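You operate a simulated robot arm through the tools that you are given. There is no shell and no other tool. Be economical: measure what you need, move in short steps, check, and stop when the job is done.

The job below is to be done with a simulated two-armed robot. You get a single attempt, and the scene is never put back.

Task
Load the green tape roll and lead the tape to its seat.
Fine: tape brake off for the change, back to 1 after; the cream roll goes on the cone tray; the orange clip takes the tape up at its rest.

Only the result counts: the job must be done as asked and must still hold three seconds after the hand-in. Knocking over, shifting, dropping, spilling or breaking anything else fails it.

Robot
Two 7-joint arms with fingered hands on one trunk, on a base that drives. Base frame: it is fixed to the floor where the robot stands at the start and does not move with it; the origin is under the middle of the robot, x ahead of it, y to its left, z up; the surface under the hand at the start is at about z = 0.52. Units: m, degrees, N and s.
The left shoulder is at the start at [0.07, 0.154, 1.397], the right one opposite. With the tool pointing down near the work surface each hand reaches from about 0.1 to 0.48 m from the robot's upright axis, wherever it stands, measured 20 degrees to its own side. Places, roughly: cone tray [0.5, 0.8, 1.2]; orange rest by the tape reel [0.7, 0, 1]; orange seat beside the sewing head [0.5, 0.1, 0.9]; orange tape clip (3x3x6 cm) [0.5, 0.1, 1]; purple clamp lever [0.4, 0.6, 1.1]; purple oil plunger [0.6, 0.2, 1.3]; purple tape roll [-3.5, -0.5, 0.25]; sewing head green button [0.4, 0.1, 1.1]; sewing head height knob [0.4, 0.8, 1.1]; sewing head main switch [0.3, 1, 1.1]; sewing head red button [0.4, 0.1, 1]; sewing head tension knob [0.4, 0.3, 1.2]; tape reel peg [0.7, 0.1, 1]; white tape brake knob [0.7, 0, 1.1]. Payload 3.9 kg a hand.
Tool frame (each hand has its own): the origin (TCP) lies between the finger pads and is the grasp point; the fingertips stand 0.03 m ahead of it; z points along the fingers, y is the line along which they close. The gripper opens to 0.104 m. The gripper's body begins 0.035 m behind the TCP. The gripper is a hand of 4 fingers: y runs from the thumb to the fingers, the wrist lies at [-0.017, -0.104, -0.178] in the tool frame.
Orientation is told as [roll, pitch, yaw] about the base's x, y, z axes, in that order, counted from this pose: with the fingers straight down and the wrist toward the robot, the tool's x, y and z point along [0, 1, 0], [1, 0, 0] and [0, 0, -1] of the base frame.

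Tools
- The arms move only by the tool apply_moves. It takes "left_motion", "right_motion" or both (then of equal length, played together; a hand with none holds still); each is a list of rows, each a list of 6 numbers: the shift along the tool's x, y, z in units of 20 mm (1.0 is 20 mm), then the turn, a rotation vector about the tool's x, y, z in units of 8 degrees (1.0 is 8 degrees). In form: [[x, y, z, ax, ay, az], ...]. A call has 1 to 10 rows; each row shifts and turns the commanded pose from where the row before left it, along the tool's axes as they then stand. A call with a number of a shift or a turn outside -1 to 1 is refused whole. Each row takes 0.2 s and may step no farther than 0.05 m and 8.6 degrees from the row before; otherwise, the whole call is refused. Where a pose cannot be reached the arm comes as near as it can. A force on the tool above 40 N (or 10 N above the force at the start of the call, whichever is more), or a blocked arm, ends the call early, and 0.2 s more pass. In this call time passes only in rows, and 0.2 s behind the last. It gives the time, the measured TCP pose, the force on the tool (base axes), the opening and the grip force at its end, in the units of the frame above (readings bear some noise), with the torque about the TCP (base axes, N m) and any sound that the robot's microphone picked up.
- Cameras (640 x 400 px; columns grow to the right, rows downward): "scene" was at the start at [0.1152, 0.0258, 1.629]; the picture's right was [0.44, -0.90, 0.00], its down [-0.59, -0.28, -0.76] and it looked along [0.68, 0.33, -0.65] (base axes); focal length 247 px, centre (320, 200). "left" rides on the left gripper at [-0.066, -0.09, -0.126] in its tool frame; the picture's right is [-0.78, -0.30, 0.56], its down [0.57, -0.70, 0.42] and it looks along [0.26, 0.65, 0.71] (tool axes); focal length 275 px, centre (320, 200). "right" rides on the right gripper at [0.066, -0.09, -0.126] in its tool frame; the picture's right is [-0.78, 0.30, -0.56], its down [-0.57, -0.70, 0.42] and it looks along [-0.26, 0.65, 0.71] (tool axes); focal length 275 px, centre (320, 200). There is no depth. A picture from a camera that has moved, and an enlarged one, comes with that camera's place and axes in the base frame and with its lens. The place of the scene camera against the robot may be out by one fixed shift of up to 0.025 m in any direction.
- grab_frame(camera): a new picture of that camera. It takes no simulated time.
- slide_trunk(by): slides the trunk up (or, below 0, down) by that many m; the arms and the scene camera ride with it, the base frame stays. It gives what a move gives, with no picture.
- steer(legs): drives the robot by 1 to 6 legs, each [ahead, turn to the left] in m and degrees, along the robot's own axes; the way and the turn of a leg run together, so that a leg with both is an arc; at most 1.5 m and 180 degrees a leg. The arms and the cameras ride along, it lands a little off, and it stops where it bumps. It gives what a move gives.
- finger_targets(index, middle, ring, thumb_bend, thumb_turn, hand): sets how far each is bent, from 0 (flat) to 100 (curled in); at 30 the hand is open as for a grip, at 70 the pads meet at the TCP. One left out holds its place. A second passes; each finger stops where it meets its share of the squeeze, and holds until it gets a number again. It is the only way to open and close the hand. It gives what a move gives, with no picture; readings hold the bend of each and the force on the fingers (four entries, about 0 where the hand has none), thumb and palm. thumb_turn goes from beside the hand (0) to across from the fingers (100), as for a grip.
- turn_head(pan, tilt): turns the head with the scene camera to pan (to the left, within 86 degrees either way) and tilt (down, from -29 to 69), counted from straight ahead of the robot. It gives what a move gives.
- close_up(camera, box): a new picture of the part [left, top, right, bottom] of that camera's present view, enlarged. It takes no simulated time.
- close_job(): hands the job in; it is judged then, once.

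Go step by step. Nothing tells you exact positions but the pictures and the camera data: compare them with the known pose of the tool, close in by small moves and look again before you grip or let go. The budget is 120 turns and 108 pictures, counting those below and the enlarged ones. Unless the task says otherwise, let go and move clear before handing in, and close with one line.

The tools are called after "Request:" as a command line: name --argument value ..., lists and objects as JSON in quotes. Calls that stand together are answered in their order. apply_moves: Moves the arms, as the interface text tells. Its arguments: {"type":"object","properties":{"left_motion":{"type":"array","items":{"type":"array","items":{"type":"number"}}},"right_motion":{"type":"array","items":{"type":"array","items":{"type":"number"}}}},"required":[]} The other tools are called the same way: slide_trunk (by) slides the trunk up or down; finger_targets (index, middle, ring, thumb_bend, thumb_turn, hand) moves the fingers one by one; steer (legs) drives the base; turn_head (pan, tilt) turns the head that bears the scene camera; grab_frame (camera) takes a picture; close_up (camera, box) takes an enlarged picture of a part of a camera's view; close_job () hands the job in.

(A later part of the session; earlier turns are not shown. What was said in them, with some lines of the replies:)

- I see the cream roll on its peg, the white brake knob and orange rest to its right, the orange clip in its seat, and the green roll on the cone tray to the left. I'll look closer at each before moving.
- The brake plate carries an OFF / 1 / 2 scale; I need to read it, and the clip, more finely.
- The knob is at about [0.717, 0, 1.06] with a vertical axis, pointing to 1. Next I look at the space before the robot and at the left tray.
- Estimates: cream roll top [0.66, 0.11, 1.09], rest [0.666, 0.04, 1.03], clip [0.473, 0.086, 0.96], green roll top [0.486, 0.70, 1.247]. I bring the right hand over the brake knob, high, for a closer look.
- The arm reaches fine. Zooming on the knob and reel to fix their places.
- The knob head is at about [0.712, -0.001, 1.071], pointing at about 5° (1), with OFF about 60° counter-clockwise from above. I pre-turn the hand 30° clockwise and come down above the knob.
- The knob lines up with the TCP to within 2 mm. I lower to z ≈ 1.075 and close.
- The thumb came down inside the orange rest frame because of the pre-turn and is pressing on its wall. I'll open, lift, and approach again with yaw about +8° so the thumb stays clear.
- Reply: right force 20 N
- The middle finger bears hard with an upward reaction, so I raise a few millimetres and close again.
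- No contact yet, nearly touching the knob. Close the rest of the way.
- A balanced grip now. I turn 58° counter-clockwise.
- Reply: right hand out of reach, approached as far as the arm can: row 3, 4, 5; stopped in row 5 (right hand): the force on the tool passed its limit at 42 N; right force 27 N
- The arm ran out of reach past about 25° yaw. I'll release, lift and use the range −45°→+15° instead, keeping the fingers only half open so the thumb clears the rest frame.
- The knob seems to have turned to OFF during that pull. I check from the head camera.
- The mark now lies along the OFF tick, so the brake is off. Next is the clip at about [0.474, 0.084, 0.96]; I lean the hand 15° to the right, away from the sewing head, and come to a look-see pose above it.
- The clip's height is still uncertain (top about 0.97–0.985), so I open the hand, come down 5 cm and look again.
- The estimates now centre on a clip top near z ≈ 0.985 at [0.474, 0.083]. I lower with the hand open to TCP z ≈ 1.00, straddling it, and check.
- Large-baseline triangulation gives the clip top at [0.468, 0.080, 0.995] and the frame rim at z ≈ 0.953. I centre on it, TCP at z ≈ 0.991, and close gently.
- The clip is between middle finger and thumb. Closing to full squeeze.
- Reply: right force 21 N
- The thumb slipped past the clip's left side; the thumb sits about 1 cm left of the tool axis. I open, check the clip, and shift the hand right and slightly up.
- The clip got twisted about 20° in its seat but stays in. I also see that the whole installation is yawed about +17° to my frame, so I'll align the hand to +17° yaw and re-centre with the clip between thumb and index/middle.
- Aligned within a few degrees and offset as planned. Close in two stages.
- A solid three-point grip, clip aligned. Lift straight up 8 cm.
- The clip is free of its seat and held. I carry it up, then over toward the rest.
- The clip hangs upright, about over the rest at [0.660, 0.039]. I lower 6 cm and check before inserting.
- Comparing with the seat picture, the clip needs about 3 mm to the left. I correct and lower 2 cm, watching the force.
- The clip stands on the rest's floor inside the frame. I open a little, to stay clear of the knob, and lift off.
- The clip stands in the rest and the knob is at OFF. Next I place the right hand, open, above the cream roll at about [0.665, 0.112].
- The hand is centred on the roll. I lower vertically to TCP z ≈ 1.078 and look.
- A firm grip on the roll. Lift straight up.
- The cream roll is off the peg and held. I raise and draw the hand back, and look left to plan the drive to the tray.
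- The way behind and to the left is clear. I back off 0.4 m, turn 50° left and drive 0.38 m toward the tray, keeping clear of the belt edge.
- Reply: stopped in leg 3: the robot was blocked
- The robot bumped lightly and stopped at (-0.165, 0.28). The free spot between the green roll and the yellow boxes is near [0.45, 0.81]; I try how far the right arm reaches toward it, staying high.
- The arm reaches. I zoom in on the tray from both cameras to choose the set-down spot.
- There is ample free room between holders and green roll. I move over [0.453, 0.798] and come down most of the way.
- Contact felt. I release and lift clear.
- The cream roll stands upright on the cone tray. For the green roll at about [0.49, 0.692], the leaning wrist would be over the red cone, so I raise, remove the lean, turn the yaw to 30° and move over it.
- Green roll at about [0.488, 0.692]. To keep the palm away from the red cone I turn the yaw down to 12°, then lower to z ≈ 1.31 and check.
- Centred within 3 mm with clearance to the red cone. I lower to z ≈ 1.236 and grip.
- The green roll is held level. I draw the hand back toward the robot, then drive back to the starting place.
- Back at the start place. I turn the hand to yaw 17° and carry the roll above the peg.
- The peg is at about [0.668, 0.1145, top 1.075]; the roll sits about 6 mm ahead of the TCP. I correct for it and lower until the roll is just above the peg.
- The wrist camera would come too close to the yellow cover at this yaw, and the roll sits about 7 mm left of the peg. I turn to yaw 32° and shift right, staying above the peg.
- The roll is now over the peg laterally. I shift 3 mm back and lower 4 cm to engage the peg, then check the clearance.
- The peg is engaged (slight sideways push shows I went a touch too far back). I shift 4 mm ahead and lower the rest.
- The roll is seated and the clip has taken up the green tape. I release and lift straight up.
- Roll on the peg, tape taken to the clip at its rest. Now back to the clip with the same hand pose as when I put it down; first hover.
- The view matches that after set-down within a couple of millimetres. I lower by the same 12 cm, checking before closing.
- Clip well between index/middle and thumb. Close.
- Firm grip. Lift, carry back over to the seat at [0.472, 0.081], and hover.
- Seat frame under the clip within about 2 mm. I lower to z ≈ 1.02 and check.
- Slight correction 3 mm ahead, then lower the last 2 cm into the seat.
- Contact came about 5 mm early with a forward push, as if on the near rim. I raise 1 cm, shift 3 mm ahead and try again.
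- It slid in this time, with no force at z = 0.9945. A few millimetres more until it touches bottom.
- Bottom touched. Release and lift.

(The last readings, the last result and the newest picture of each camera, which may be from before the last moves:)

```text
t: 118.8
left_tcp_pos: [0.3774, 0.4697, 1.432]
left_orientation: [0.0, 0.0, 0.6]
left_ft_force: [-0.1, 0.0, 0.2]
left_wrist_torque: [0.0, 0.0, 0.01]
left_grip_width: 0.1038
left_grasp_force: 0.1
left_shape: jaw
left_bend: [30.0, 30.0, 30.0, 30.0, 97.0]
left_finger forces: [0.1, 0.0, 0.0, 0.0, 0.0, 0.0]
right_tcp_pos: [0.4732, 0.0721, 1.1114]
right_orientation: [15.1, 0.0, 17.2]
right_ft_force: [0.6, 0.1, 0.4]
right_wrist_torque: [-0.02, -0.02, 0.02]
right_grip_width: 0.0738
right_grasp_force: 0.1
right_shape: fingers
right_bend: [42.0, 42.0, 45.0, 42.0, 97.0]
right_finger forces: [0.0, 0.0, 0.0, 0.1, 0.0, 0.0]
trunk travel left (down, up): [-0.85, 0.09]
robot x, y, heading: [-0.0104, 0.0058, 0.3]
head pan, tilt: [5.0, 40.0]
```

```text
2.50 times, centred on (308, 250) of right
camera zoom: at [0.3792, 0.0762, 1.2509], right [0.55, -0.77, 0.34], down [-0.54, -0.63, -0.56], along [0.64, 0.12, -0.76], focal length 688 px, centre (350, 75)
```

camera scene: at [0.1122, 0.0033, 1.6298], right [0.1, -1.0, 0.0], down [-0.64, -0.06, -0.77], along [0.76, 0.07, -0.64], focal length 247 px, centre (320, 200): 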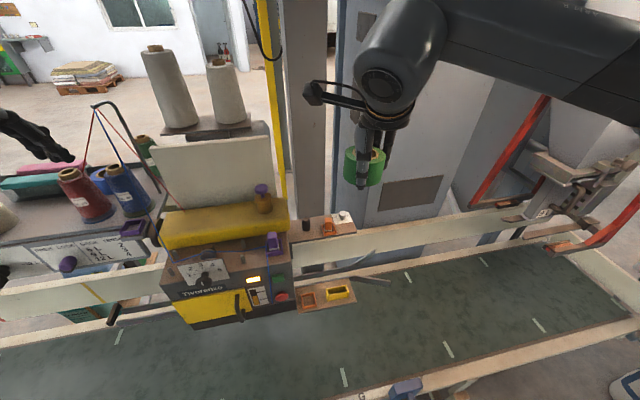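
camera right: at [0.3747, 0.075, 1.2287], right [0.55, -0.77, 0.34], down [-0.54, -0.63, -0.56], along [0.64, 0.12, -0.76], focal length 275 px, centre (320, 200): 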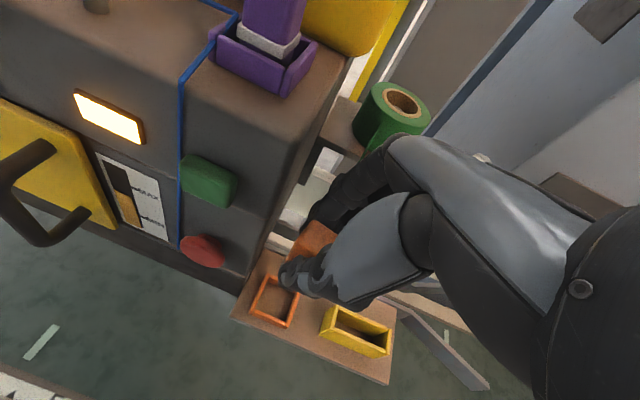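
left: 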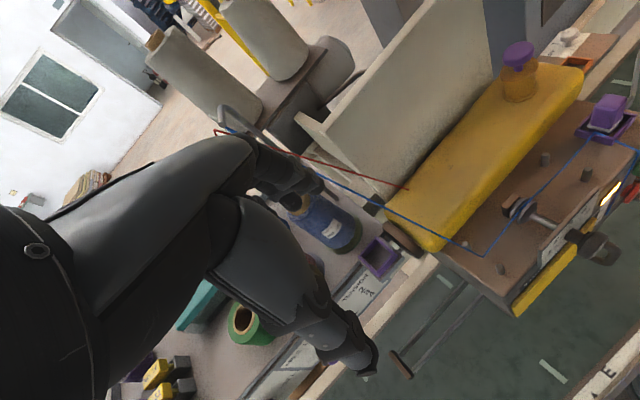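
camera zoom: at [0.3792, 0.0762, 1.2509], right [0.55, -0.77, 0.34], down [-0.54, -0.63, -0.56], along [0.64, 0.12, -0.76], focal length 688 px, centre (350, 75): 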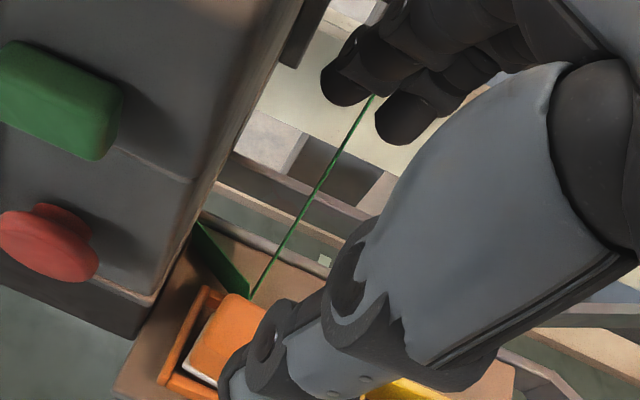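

The clip is in its seat with the green tape leading to it. Next the brake back to 1: I raise, straighten the hand and go above the knob.

Request:
apply_moves --right_motion '[[0.259, 0, -0.966, 0, 0, 0], [0.259, 0, -0.966, 0, 0, 0], [0.259, 0, -0.966, 0, 0, 0], [0.259, 0, -0.966, 0, 0, 0], [0.259, 0, -0.966, 0, 0, 0], [0, 0, 0, 0, -0.94, 0], [0, 0, 0, 0, -0.94, 0], [0, 0, 0, 0, 0, 0.57], [0, 0, 0, 0, 0, 0.57]]'

Request:
apply_moves --right_motion '[[-0.44, 0.944, 0, 0, 0, 0], [-0.44, 0.944, 0, 0, 0, 0], [-0.44, 0.944, 0, 0, 0, 0], [-0.44, 0.944, 0, 0, 0, 0], [-0.44, 0.944, 0, 0, 0, 0], [-0.44, 0.944, 0, 0, 0, 0], [-0.44, 0.944, 0, 0, 0, 0], [-0.44, 0.944, 0, 0, 0, 0], [-0.44, 0.944, 0, 0, 0, 0], [-0.44, 0.944, 0, 0, 0, 0]]'

Request:
close_up --camera "scene" --box '[240, 170, 400, 310]'

Request:
grab_frame --camera "right"

```text
t: 120.8
left_tcp_pos: [0.3778, 0.4713, 1.4322]
left_orientation: [0.0, 0.0, 0.6]
left_ft_force: [-0.2, -0.1, -0.4]
left_wrist_torque: [-0.02, 0.02, -0.01]
left_grip_width: 0.1037
left_grasp_force: 0.0
left_shape: jaw
left_bend: [30.0, 30.0, 30.0, 30.0, 97.0]
left_finger forces: [0.1, 0.1, 0.0, 0.1, 0.0, 0.1]
right_tcp_pos: [0.4739, 0.074, 1.2105]
right_orientation: [-0.1, -0.1, 8.1]
right_ft_force: [-0.1, 0.0, 0.6]
right_wrist_torque: [0.0, 0.04, 0.02]
right_grip_width: 0.0738
right_grasp_force: 0.3
right_shape: fingers
right_bend: [42.0, 42.0, 45.0, 42.0, 97.0]
right_finger forces: [0.0, 0.0, 0.0, 0.0, 0.1, 0.0]
trunk travel left (down, up): [-0.85, 0.09]
robot x, y, heading: [-0.0111, 0.0073, 0.6]
head pan, tilt: [5.0, 40.0]
```

```text
t: 123.0
left_tcp_pos: [0.3779, 0.4707, 1.432]
left_orientation: [0.0, -0.1, 0.6]
left_ft_force: [-0.4, 1.1, 0.7]
left_wrist_torque: [0.01, 0.02, 0.0]
left_grip_width: 0.1037
left_grasp_force: 0.0
left_shape: jaw
left_bend: [30.0, 30.0, 30.0, 30.0, 97.0]
left_finger forces: [0.0, 0.0, 0.0, 0.0, 0.0, 0.0]
right_tcp_pos: [0.6754, 0.0128, 1.2113]
right_orientation: [0.1, 0.1, 8.1]
right_ft_force: [0.2, 0.6, 0.6]
right_wrist_torque: [-0.01, 0.0, 0.04]
right_grip_width: 0.074
right_grasp_force: 0.1
right_shape: fingers
right_bend: [42.0, 42.0, 45.0, 42.0, 97.0]
right_finger forces: [0.1, 0.0, 0.0, 0.0, 0.0, 0.1]
trunk travel left (down, up): [-0.85, 0.09]
robot x, y, heading: [-0.0093, 0.0047, 0.7]
head pan, tilt: [5.0, 40.0]
```

```text
2.86 times, centred on (320, 240) of scene
camera zoom: at [0.112, 0.0034, 1.6298], right [0.1, -1.0, 0.0], down [-0.64, -0.06, -0.77], along [0.76, 0.07, -0.64], focal length 706 px, centre (320, 86)
```

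zoom: 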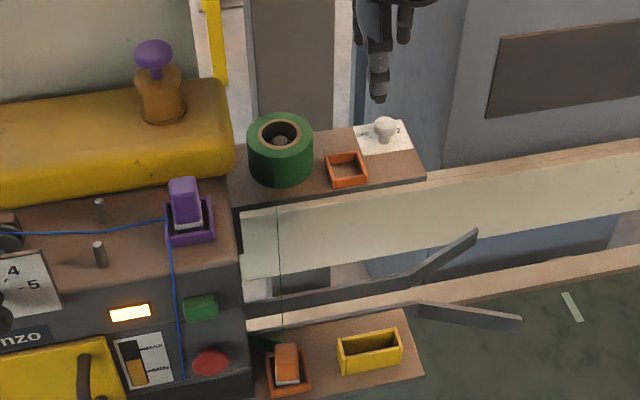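

```text
12 pictures are left
camera right: at [0.5767, 0.0645, 1.3382], right [0.4, -0.73, 0.56], down [-0.61, -0.67, -0.42], along [0.68, -0.17, -0.71], focal length 275 px, centre (320, 200)
```

right: 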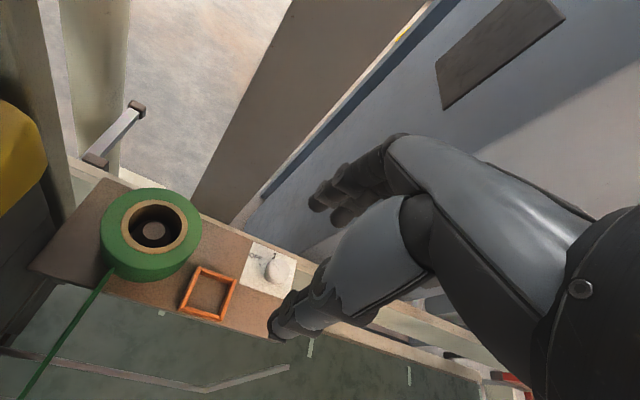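

Knob confirmed at [0.712, 0]. I descend onto it and grip at the same height that worked before (z ≈ 1.081).

Request:
apply_moves --right_motion '[[-0.47, 0.86, 0, 0, 0, 0], [-0.47, 0.86, 0, 0, 0, 0], [0, 0, 0.928, 0, 0, 0], [0, 0, 0.928, 0, 0, 0], [0, 0, 0.928, 0, 0, 0], [0, 0, 0.928, 0, 0, 0], [0, 0, 0.928, 0, 0, 0], [0, 0, 0.928, 0, 0, 0], [0, 0, 0.9, 0, 0, 0]]'

Request:
finger_targets --hand "right" --index 60 --middle 62 --ring 60 --thumb_bend 62

Request:
finger_targets --hand "right" --index 70 --middle 72 --ring 70 --thumb_bend 72

```text
t: 125.0
left_tcp_pos: [0.3774, 0.4708, 1.4318]
left_orientation: [0.0, 0.0, 0.5]
left_ft_force: [-0.6, -0.1, 0.3]
left_wrist_torque: [0.01, 0.02, -0.01]
left_grip_width: 0.1033
left_grasp_force: 0.1
left_shape: jaw
left_bend: [30.0, 30.0, 30.0, 30.0, 97.0]
left_finger forces: [0.1, 0.0, 0.0, 0.0, 0.1, 0.0]
right_tcp_pos: [0.7103, -0.0011, 1.0814]
right_orientation: [-0.1, 0.1, 8.0]
right_ft_force: [-0.7, -0.5, -0.6]
right_wrist_torque: [0.01, 0.02, -0.01]
right_grip_width: 0.074
right_grasp_force: 0.0
right_shape: fingers
right_bend: [42.0, 42.0, 45.0, 42.0, 97.0]
right_finger forces: [0.0, 0.1, 0.1, 0.1, 0.1, 0.0]
trunk travel left (down, up): [-0.85, 0.09]
robot x, y, heading: [-0.0104, 0.0067, 0.9]
head pan, tilt: [5.0, 40.0]
```

```text
t: 126.0
left_tcp_pos: [0.3771, 0.4696, 1.4329]
left_orientation: [0.0, 0.1, 0.6]
left_ft_force: [1.0, -0.2, 0.2]
left_wrist_torque: [-0.01, 0.01, 0.01]
left_grip_width: 0.1036
left_grasp_force: 0.0
left_shape: jaw
left_bend: [30.0, 30.0, 30.0, 30.0, 97.0]
left_finger forces: [0.1, 0.1, 0.1, 0.0, 0.1, 0.0]
right_tcp_pos: [0.7104, -0.002, 1.0809]
right_orientation: [0.0, 0.0, 8.0]
right_ft_force: [0.4, 0.4, 0.3]
right_wrist_torque: [0.02, -0.02, 0.01]
right_grip_width: 0.0259
right_grasp_force: 0.1
right_shape: fingers
right_bend: [60.0, 62.0, 60.0, 62.0, 97.0]
right_finger forces: [0.0, 0.3, 0.0, 0.1, 0.1, 0.0]
trunk travel left (down, up): [-0.85, 0.09]
robot x, y, heading: [-0.0124, 0.0046, 0.6]
head pan, tilt: [5.0, 40.0]
```

```text
t: 127.0
left_tcp_pos: [0.379, 0.4709, 1.4314]
left_orientation: [0.0, 0.1, 0.6]
left_ft_force: [0.0, 0.5, 0.1]
left_wrist_torque: [0.04, 0.01, 0.02]
left_grip_width: 0.1039
left_grasp_force: 0.0
left_shape: jaw
left_bend: [30.0, 30.0, 30.0, 30.0, 97.0]
left_finger forces: [0.0, 0.1, 0.0, 0.1, 0.0, 0.0]
right_tcp_pos: [0.7116, -0.0025, 1.0808]
right_orientation: [0.0, 0.1, 8.0]
right_ft_force: [3.8, -0.3, -4.3]
right_wrist_torque: [0.05, -0.03, 0.01]
right_grip_width: 0.0161
right_grasp_force: 10.1
right_shape: fingers
right_bend: [65.0, 65.0, 70.0, 66.0, 96.0]
right_finger forces: [4.7, 8.2, 0.0, 0.0, 6.8, 0.0]
trunk travel left (down, up): [-0.85, 0.09]
robot x, y, heading: [-0.014, 0.0046, 0.3]
head pan, tilt: [5.0, 40.0]
```

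Same grip as before. I turn 40° clockwise first and read the result.

Request:
apply_moves --right_motion '[[0, 0, 0, 0, 0, 1], [0, 0, 0, 0, 0, 1], [0, 0, 0, 0, 0, 1], [0, 0, 0, 0, 0, 1], [0, 0, 0, 0, 0, 1]]'

Request:
close_up --camera "scene" --box '[310, 190, 374, 230]'

```text
t: 128.2
left_tcp_pos: [0.379, 0.4703, 1.4321]
left_orientation: [-0.1, 0.1, 0.6]
left_ft_force: [-0.7, 0.5, -0.5]
left_wrist_torque: [0.02, -0.06, -0.03]
left_grip_width: 0.1037
left_grasp_force: 0.1
left_shape: jaw
left_bend: [30.0, 30.0, 30.0, 30.0, 97.0]
left_finger forces: [0.1, 0.0, 0.1, 0.1, 0.0, 0.0]
right_tcp_pos: [0.7109, -0.0009, 1.0797]
right_orientation: [0.0, 0.1, -32.1]
right_ft_force: [7.2, -2.1, -4.0]
right_wrist_torque: [0.0, -0.13, 0.03]
right_grip_width: 0.0159
right_grasp_force: 10.2
right_shape: fingers
right_bend: [64.0, 65.0, 70.0, 67.0, 96.0]
right_finger forces: [5.7, 8.1, 0.1, 0.1, 6.5, 0.0]
trunk travel left (down, up): [-0.85, 0.09]
robot x, y, heading: [-0.0106, 0.0064, 0.4]
head pan, tilt: [5.0, 40.0]
```

```text
10.00 times, centred on (342, 210) of scene
camera zoom: at [0.1142, 0.0038, 1.6296], right [0.1, -1.0, 0.0], down [-0.64, -0.06, -0.76], along [0.76, 0.07, -0.64], focal length 2472 px, centre (100, 100)
```

zoom: 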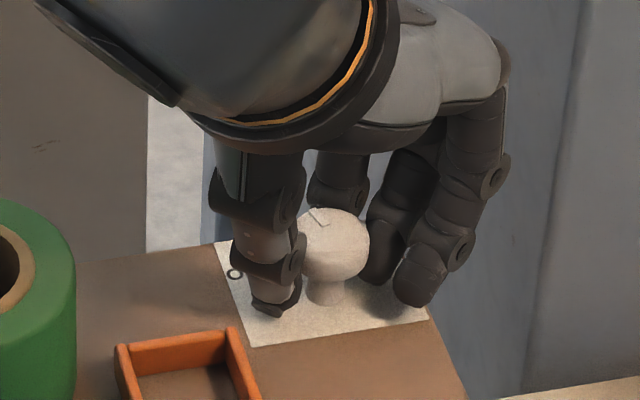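

The mark turned with the hand (now about 37°, "1" is at about 20°). I turn 17° more, release and look.

Request:
apply_moves --right_motion '[[0, 0, 0, 0, 0, 0.72], [0, 0, 0, 0, 0, 0.72], [0, 0, 0, 0, 0, 0.72]]'

Request:
finger_targets --hand "right" --index 52 --middle 50 --ring 52 --thumb_bend 55

Request:
apply_moves --right_motion '[[0, 0, -0.9, 0, 0, 0], [0, 0, -0.9, 0, 0, 0], [0, 0, -0.9, 0, 0, 0], [0, 0, -0.9, 0, 0, 0], [0, 0, -0.9, 0, 0, 0]]'

Request:
close_up --camera "scene" --box '[320, 195, 368, 225]'

```text
t: 129.0
left_tcp_pos: [0.3799, 0.47, 1.4303]
left_orientation: [0.0, 0.0, 0.6]
left_ft_force: [-0.3, -0.8, 1.3]
left_wrist_torque: [-0.02, 0.03, -0.01]
left_grip_width: 0.1035
left_grasp_force: 0.0
left_shape: jaw
left_bend: [30.0, 30.0, 30.0, 30.0, 97.0]
left_finger forces: [0.0, 0.0, 0.1, 0.0, 0.0, 0.0]
right_tcp_pos: [0.7128, -0.0019, 1.0818]
right_orientation: [0.2, 0.1, -48.6]
right_ft_force: [1.6, -4.6, -12.9]
right_wrist_torque: [-0.02, -0.05, 0.03]
right_grip_width: 0.0162
right_grasp_force: 11.3
right_shape: fingers
right_bend: [64.0, 65.0, 70.0, 66.0, 96.0]
right_finger forces: [5.6, 10.6, 0.1, 0.1, 6.0, 0.0]
right hand out of reach, approached as far as the arm can: row 3
trunk travel left (down, up): [-0.85, 0.09]
robot x, y, heading: [-0.013, 0.01, 0.3]
head pan, tilt: [5.0, 40.0]
```

```text
t: 130.0
left_tcp_pos: [0.376, 0.4716, 1.4316]
left_orientation: [-0.1, -0.1, 0.7]
left_ft_force: [-0.3, 0.3, -0.5]
left_wrist_torque: [-0.03, -0.02, 0.01]
left_grip_width: 0.1037
left_grasp_force: 0.0
left_shape: jaw
left_bend: [30.0, 30.0, 30.0, 30.0, 97.0]
left_finger forces: [0.0, 0.0, 0.0, 0.0, 0.0, 0.1]
right_tcp_pos: [0.7107, 0.0015, 1.0853]
right_orientation: [0.4, -0.1, -48.5]
right_ft_force: [0.2, -0.5, -0.1]
right_wrist_torque: [-0.03, -0.03, -0.01]
right_grip_width: 0.0443
right_grasp_force: 0.0
right_shape: fingers
right_bend: [52.0, 50.0, 52.0, 55.0, 97.0]
right_finger forces: [0.0, 0.0, 0.0, 0.0, 0.0, 0.1]
trunk travel left (down, up): [-0.85, 0.09]
robot x, y, heading: [-0.0086, 0.0082, 0.3]
head pan, tilt: [5.0, 40.0]
```

```text
t: 131.2
left_tcp_pos: [0.3759, 0.471, 1.4334]
left_orientation: [0.0, 0.0, 0.6]
left_ft_force: [0.1, -0.3, 0.3]
left_wrist_torque: [-0.03, 0.0, 0.01]
left_grip_width: 0.1039
left_grasp_force: 0.1
left_shape: jaw
left_bend: [30.0, 30.0, 30.0, 30.0, 97.0]
left_finger forces: [0.0, 0.0, 0.1, 0.1, 0.0, 0.1]
right_tcp_pos: [0.7092, -0.0008, 1.1718]
right_orientation: [-0.1, 0.0, -49.1]
right_ft_force: [0.4, 0.6, -0.3]
right_wrist_torque: [0.01, 0.0, -0.01]
right_grip_width: 0.0441
right_grasp_force: 0.1
right_shape: fingers
right_bend: [52.0, 50.0, 52.0, 55.0, 97.0]
right_finger forces: [0.1, 0.0, 0.1, 0.0, 0.0, 0.1]
trunk travel left (down, up): [-0.85, 0.09]
robot x, y, heading: [-0.0117, 0.0062, 0.3]
head pan, tilt: [5.0, 40.0]
```

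```text
13.33 times, centred on (344, 210) of scene
camera zoom: at [0.1106, 0.0031, 1.6299], right [0.1, -1.0, 0.0], down [-0.64, -0.06, -0.77], along [0.76, 0.07, -0.64], focal length 3296 px, centre (0, 67)
```

zoom: 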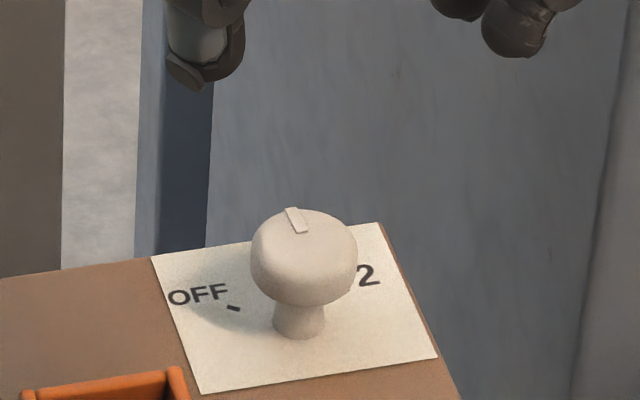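

The mark now points at about 19°, straight along the plate like at the start. To verify, I go back to the same viewpoint as my first close-up of the knob and compare.

Request:
apply_moves --right_motion '[[0, 0, -0.78, 0, 0, -0.875], [0, 0, -0.78, 0, 0, -0.875], [0, 0, -0.78, 0, 0, -0.875], [0, 0, -0.78, 0, 0, -0.875], [0, 0, -0.78, 0, 0, -0.875], [0, 0, -0.78, 0, 0, -0.875], [0, 0, -0.78, 0, 0, -0.875], [-0.22, -0.56, 0, 0, 0, 0], [-0.22, -0.56, 0, 0, 0, 0]]'

Request:
close_up --camera "right" --box '[185, 245, 265, 295]'

```text
t: 133.2
left_tcp_pos: [0.3764, 0.4697, 1.4318]
left_orientation: [0.0, -0.1, 0.6]
left_ft_force: [-0.4, -0.5, -0.7]
left_wrist_torque: [-0.01, 0.02, 0.0]
left_grip_width: 0.1038
left_grasp_force: 0.0
left_shape: jaw
left_bend: [30.0, 30.0, 30.0, 30.0, 97.0]
left_finger forces: [0.0, 0.0, 0.0, 0.0, 0.0, 0.1]
right_tcp_pos: [0.6874, -0.0101, 1.2816]
right_orientation: [0.1, 0.1, -0.3]
right_ft_force: [-0.4, 0.0, -0.1]
right_wrist_torque: [0.01, -0.03, 0.0]
right_grip_width: 0.0443
right_grasp_force: 0.0
right_shape: fingers
right_bend: [52.0, 50.0, 52.0, 55.0, 97.0]
right_finger forces: [0.0, 0.1, 0.1, 0.1, 0.0, 0.0]
trunk travel left (down, up): [-0.85, 0.09]
robot x, y, heading: [-0.0122, 0.0023, 0.3]
head pan, tilt: [5.0, 40.0]
```

```text
8.00 times, centred on (225, 270) of right
camera zoom: at [0.5975, 0.0554, 1.4076], right [0.29, -0.78, 0.56], down [-0.7, -0.57, -0.42], along [0.65, -0.27, -0.71], focal length 2202 px, centre (1080, -360)
```

zoom: 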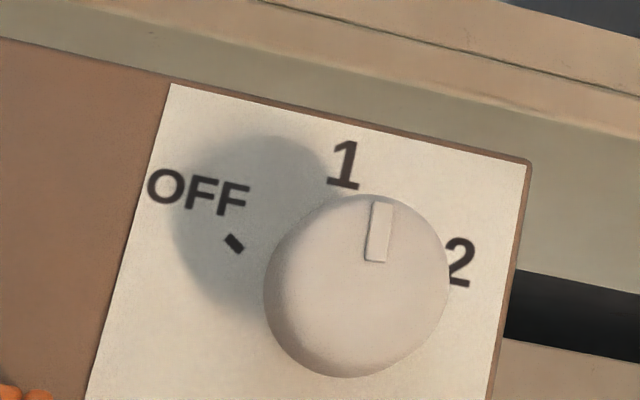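

The knob matches its starting picture exactly: brake at 1. Now I draw the hand clear and check seat, roll and tray.

Request:
apply_moves --right_motion '[[-0.6, -1, -0.6, 0, 0, 0], [-0.6, -1, -0.6, 0, 0, 0], [-0.6, -1, -0.6, 0, 0, 0], [-0.6, -1, -0.6, 0, 0, 0], [-0.6, -1, -0.6, 0, 0, 0], [-0.6, -1, -0.6, 0, 0, 0], [-0.6, -1, -0.6, 0, 0, 0], [-0.6, -1, -0.6, 0, 0, 0]]'

Request:
close_up --camera "scene" --box '[270, 250, 366, 310]'

Request:
grab_frame --camera "scene"

```text
t: 135.0
left_tcp_pos: [0.3757, 0.469, 1.4332]
left_orientation: [-0.1, 0.0, 0.6]
left_ft_force: [0.2, 0.2, 0.6]
left_wrist_torque: [0.03, -0.03, 0.0]
left_grip_width: 0.1035
left_grasp_force: 0.0
left_shape: jaw
left_bend: [30.0, 30.0, 30.0, 30.0, 97.0]
left_finger forces: [0.0, 0.0, 0.0, 0.0, 0.0, 0.1]
right_tcp_pos: [0.526, -0.1072, 1.3792]
right_orientation: [0.2, -0.2, -0.3]
right_ft_force: [0.0, 0.2, -0.8]
right_wrist_torque: [0.0, -0.03, 0.01]
right_grip_width: 0.0442
right_grasp_force: 0.0
right_shape: fingers
right_bend: [52.0, 50.0, 52.0, 55.0, 97.0]
right_finger forces: [0.1, 0.0, 0.1, 0.0, 0.1, 0.0]
trunk travel left (down, up): [-0.85, 0.09]
robot x, y, heading: [-0.0155, 0.0049, 0.5]
head pan, tilt: [5.0, 40.0]
```

```text
6.67 times, centred on (318, 280) of scene
camera zoom: at [0.1095, 0.002, 1.6301], right [0.1, -1.0, 0.0], down [-0.64, -0.06, -0.77], along [0.76, 0.07, -0.64], focal length 1648 px, centre (333, -333)
```

zoom: 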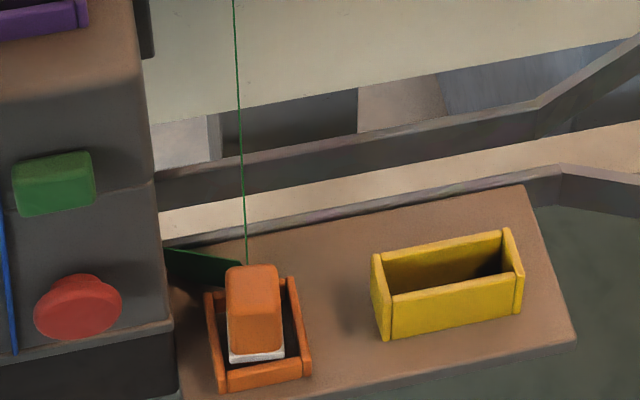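

```text
7 pictures are left
camera scene: at [0.1095, 0.002, 1.6301], right [0.1, -1.0, 0.0], down [-0.64, -0.06, -0.77], along [0.76, 0.07, -0.64], focal length 247 px, centre (320, 200)
```

scene: 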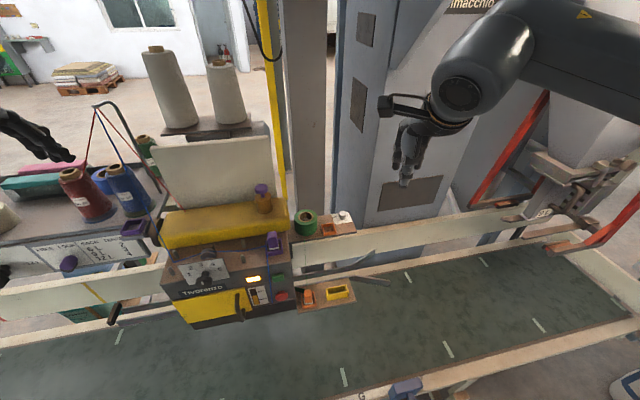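

The clip stands in its seat with the green tape led into the sewing head. The green roll is on the peg, the cream roll is on the tray and the brake is at 1, with both hands clear, so I hand in.

Request:
close_job

```text
The job is handed in.
```

The green tape roll is on the reel peg and its tape is led by the orange clip to the seat. The cream roll stands on the cone tray, and the tape brake, off for the change, is back at 1.
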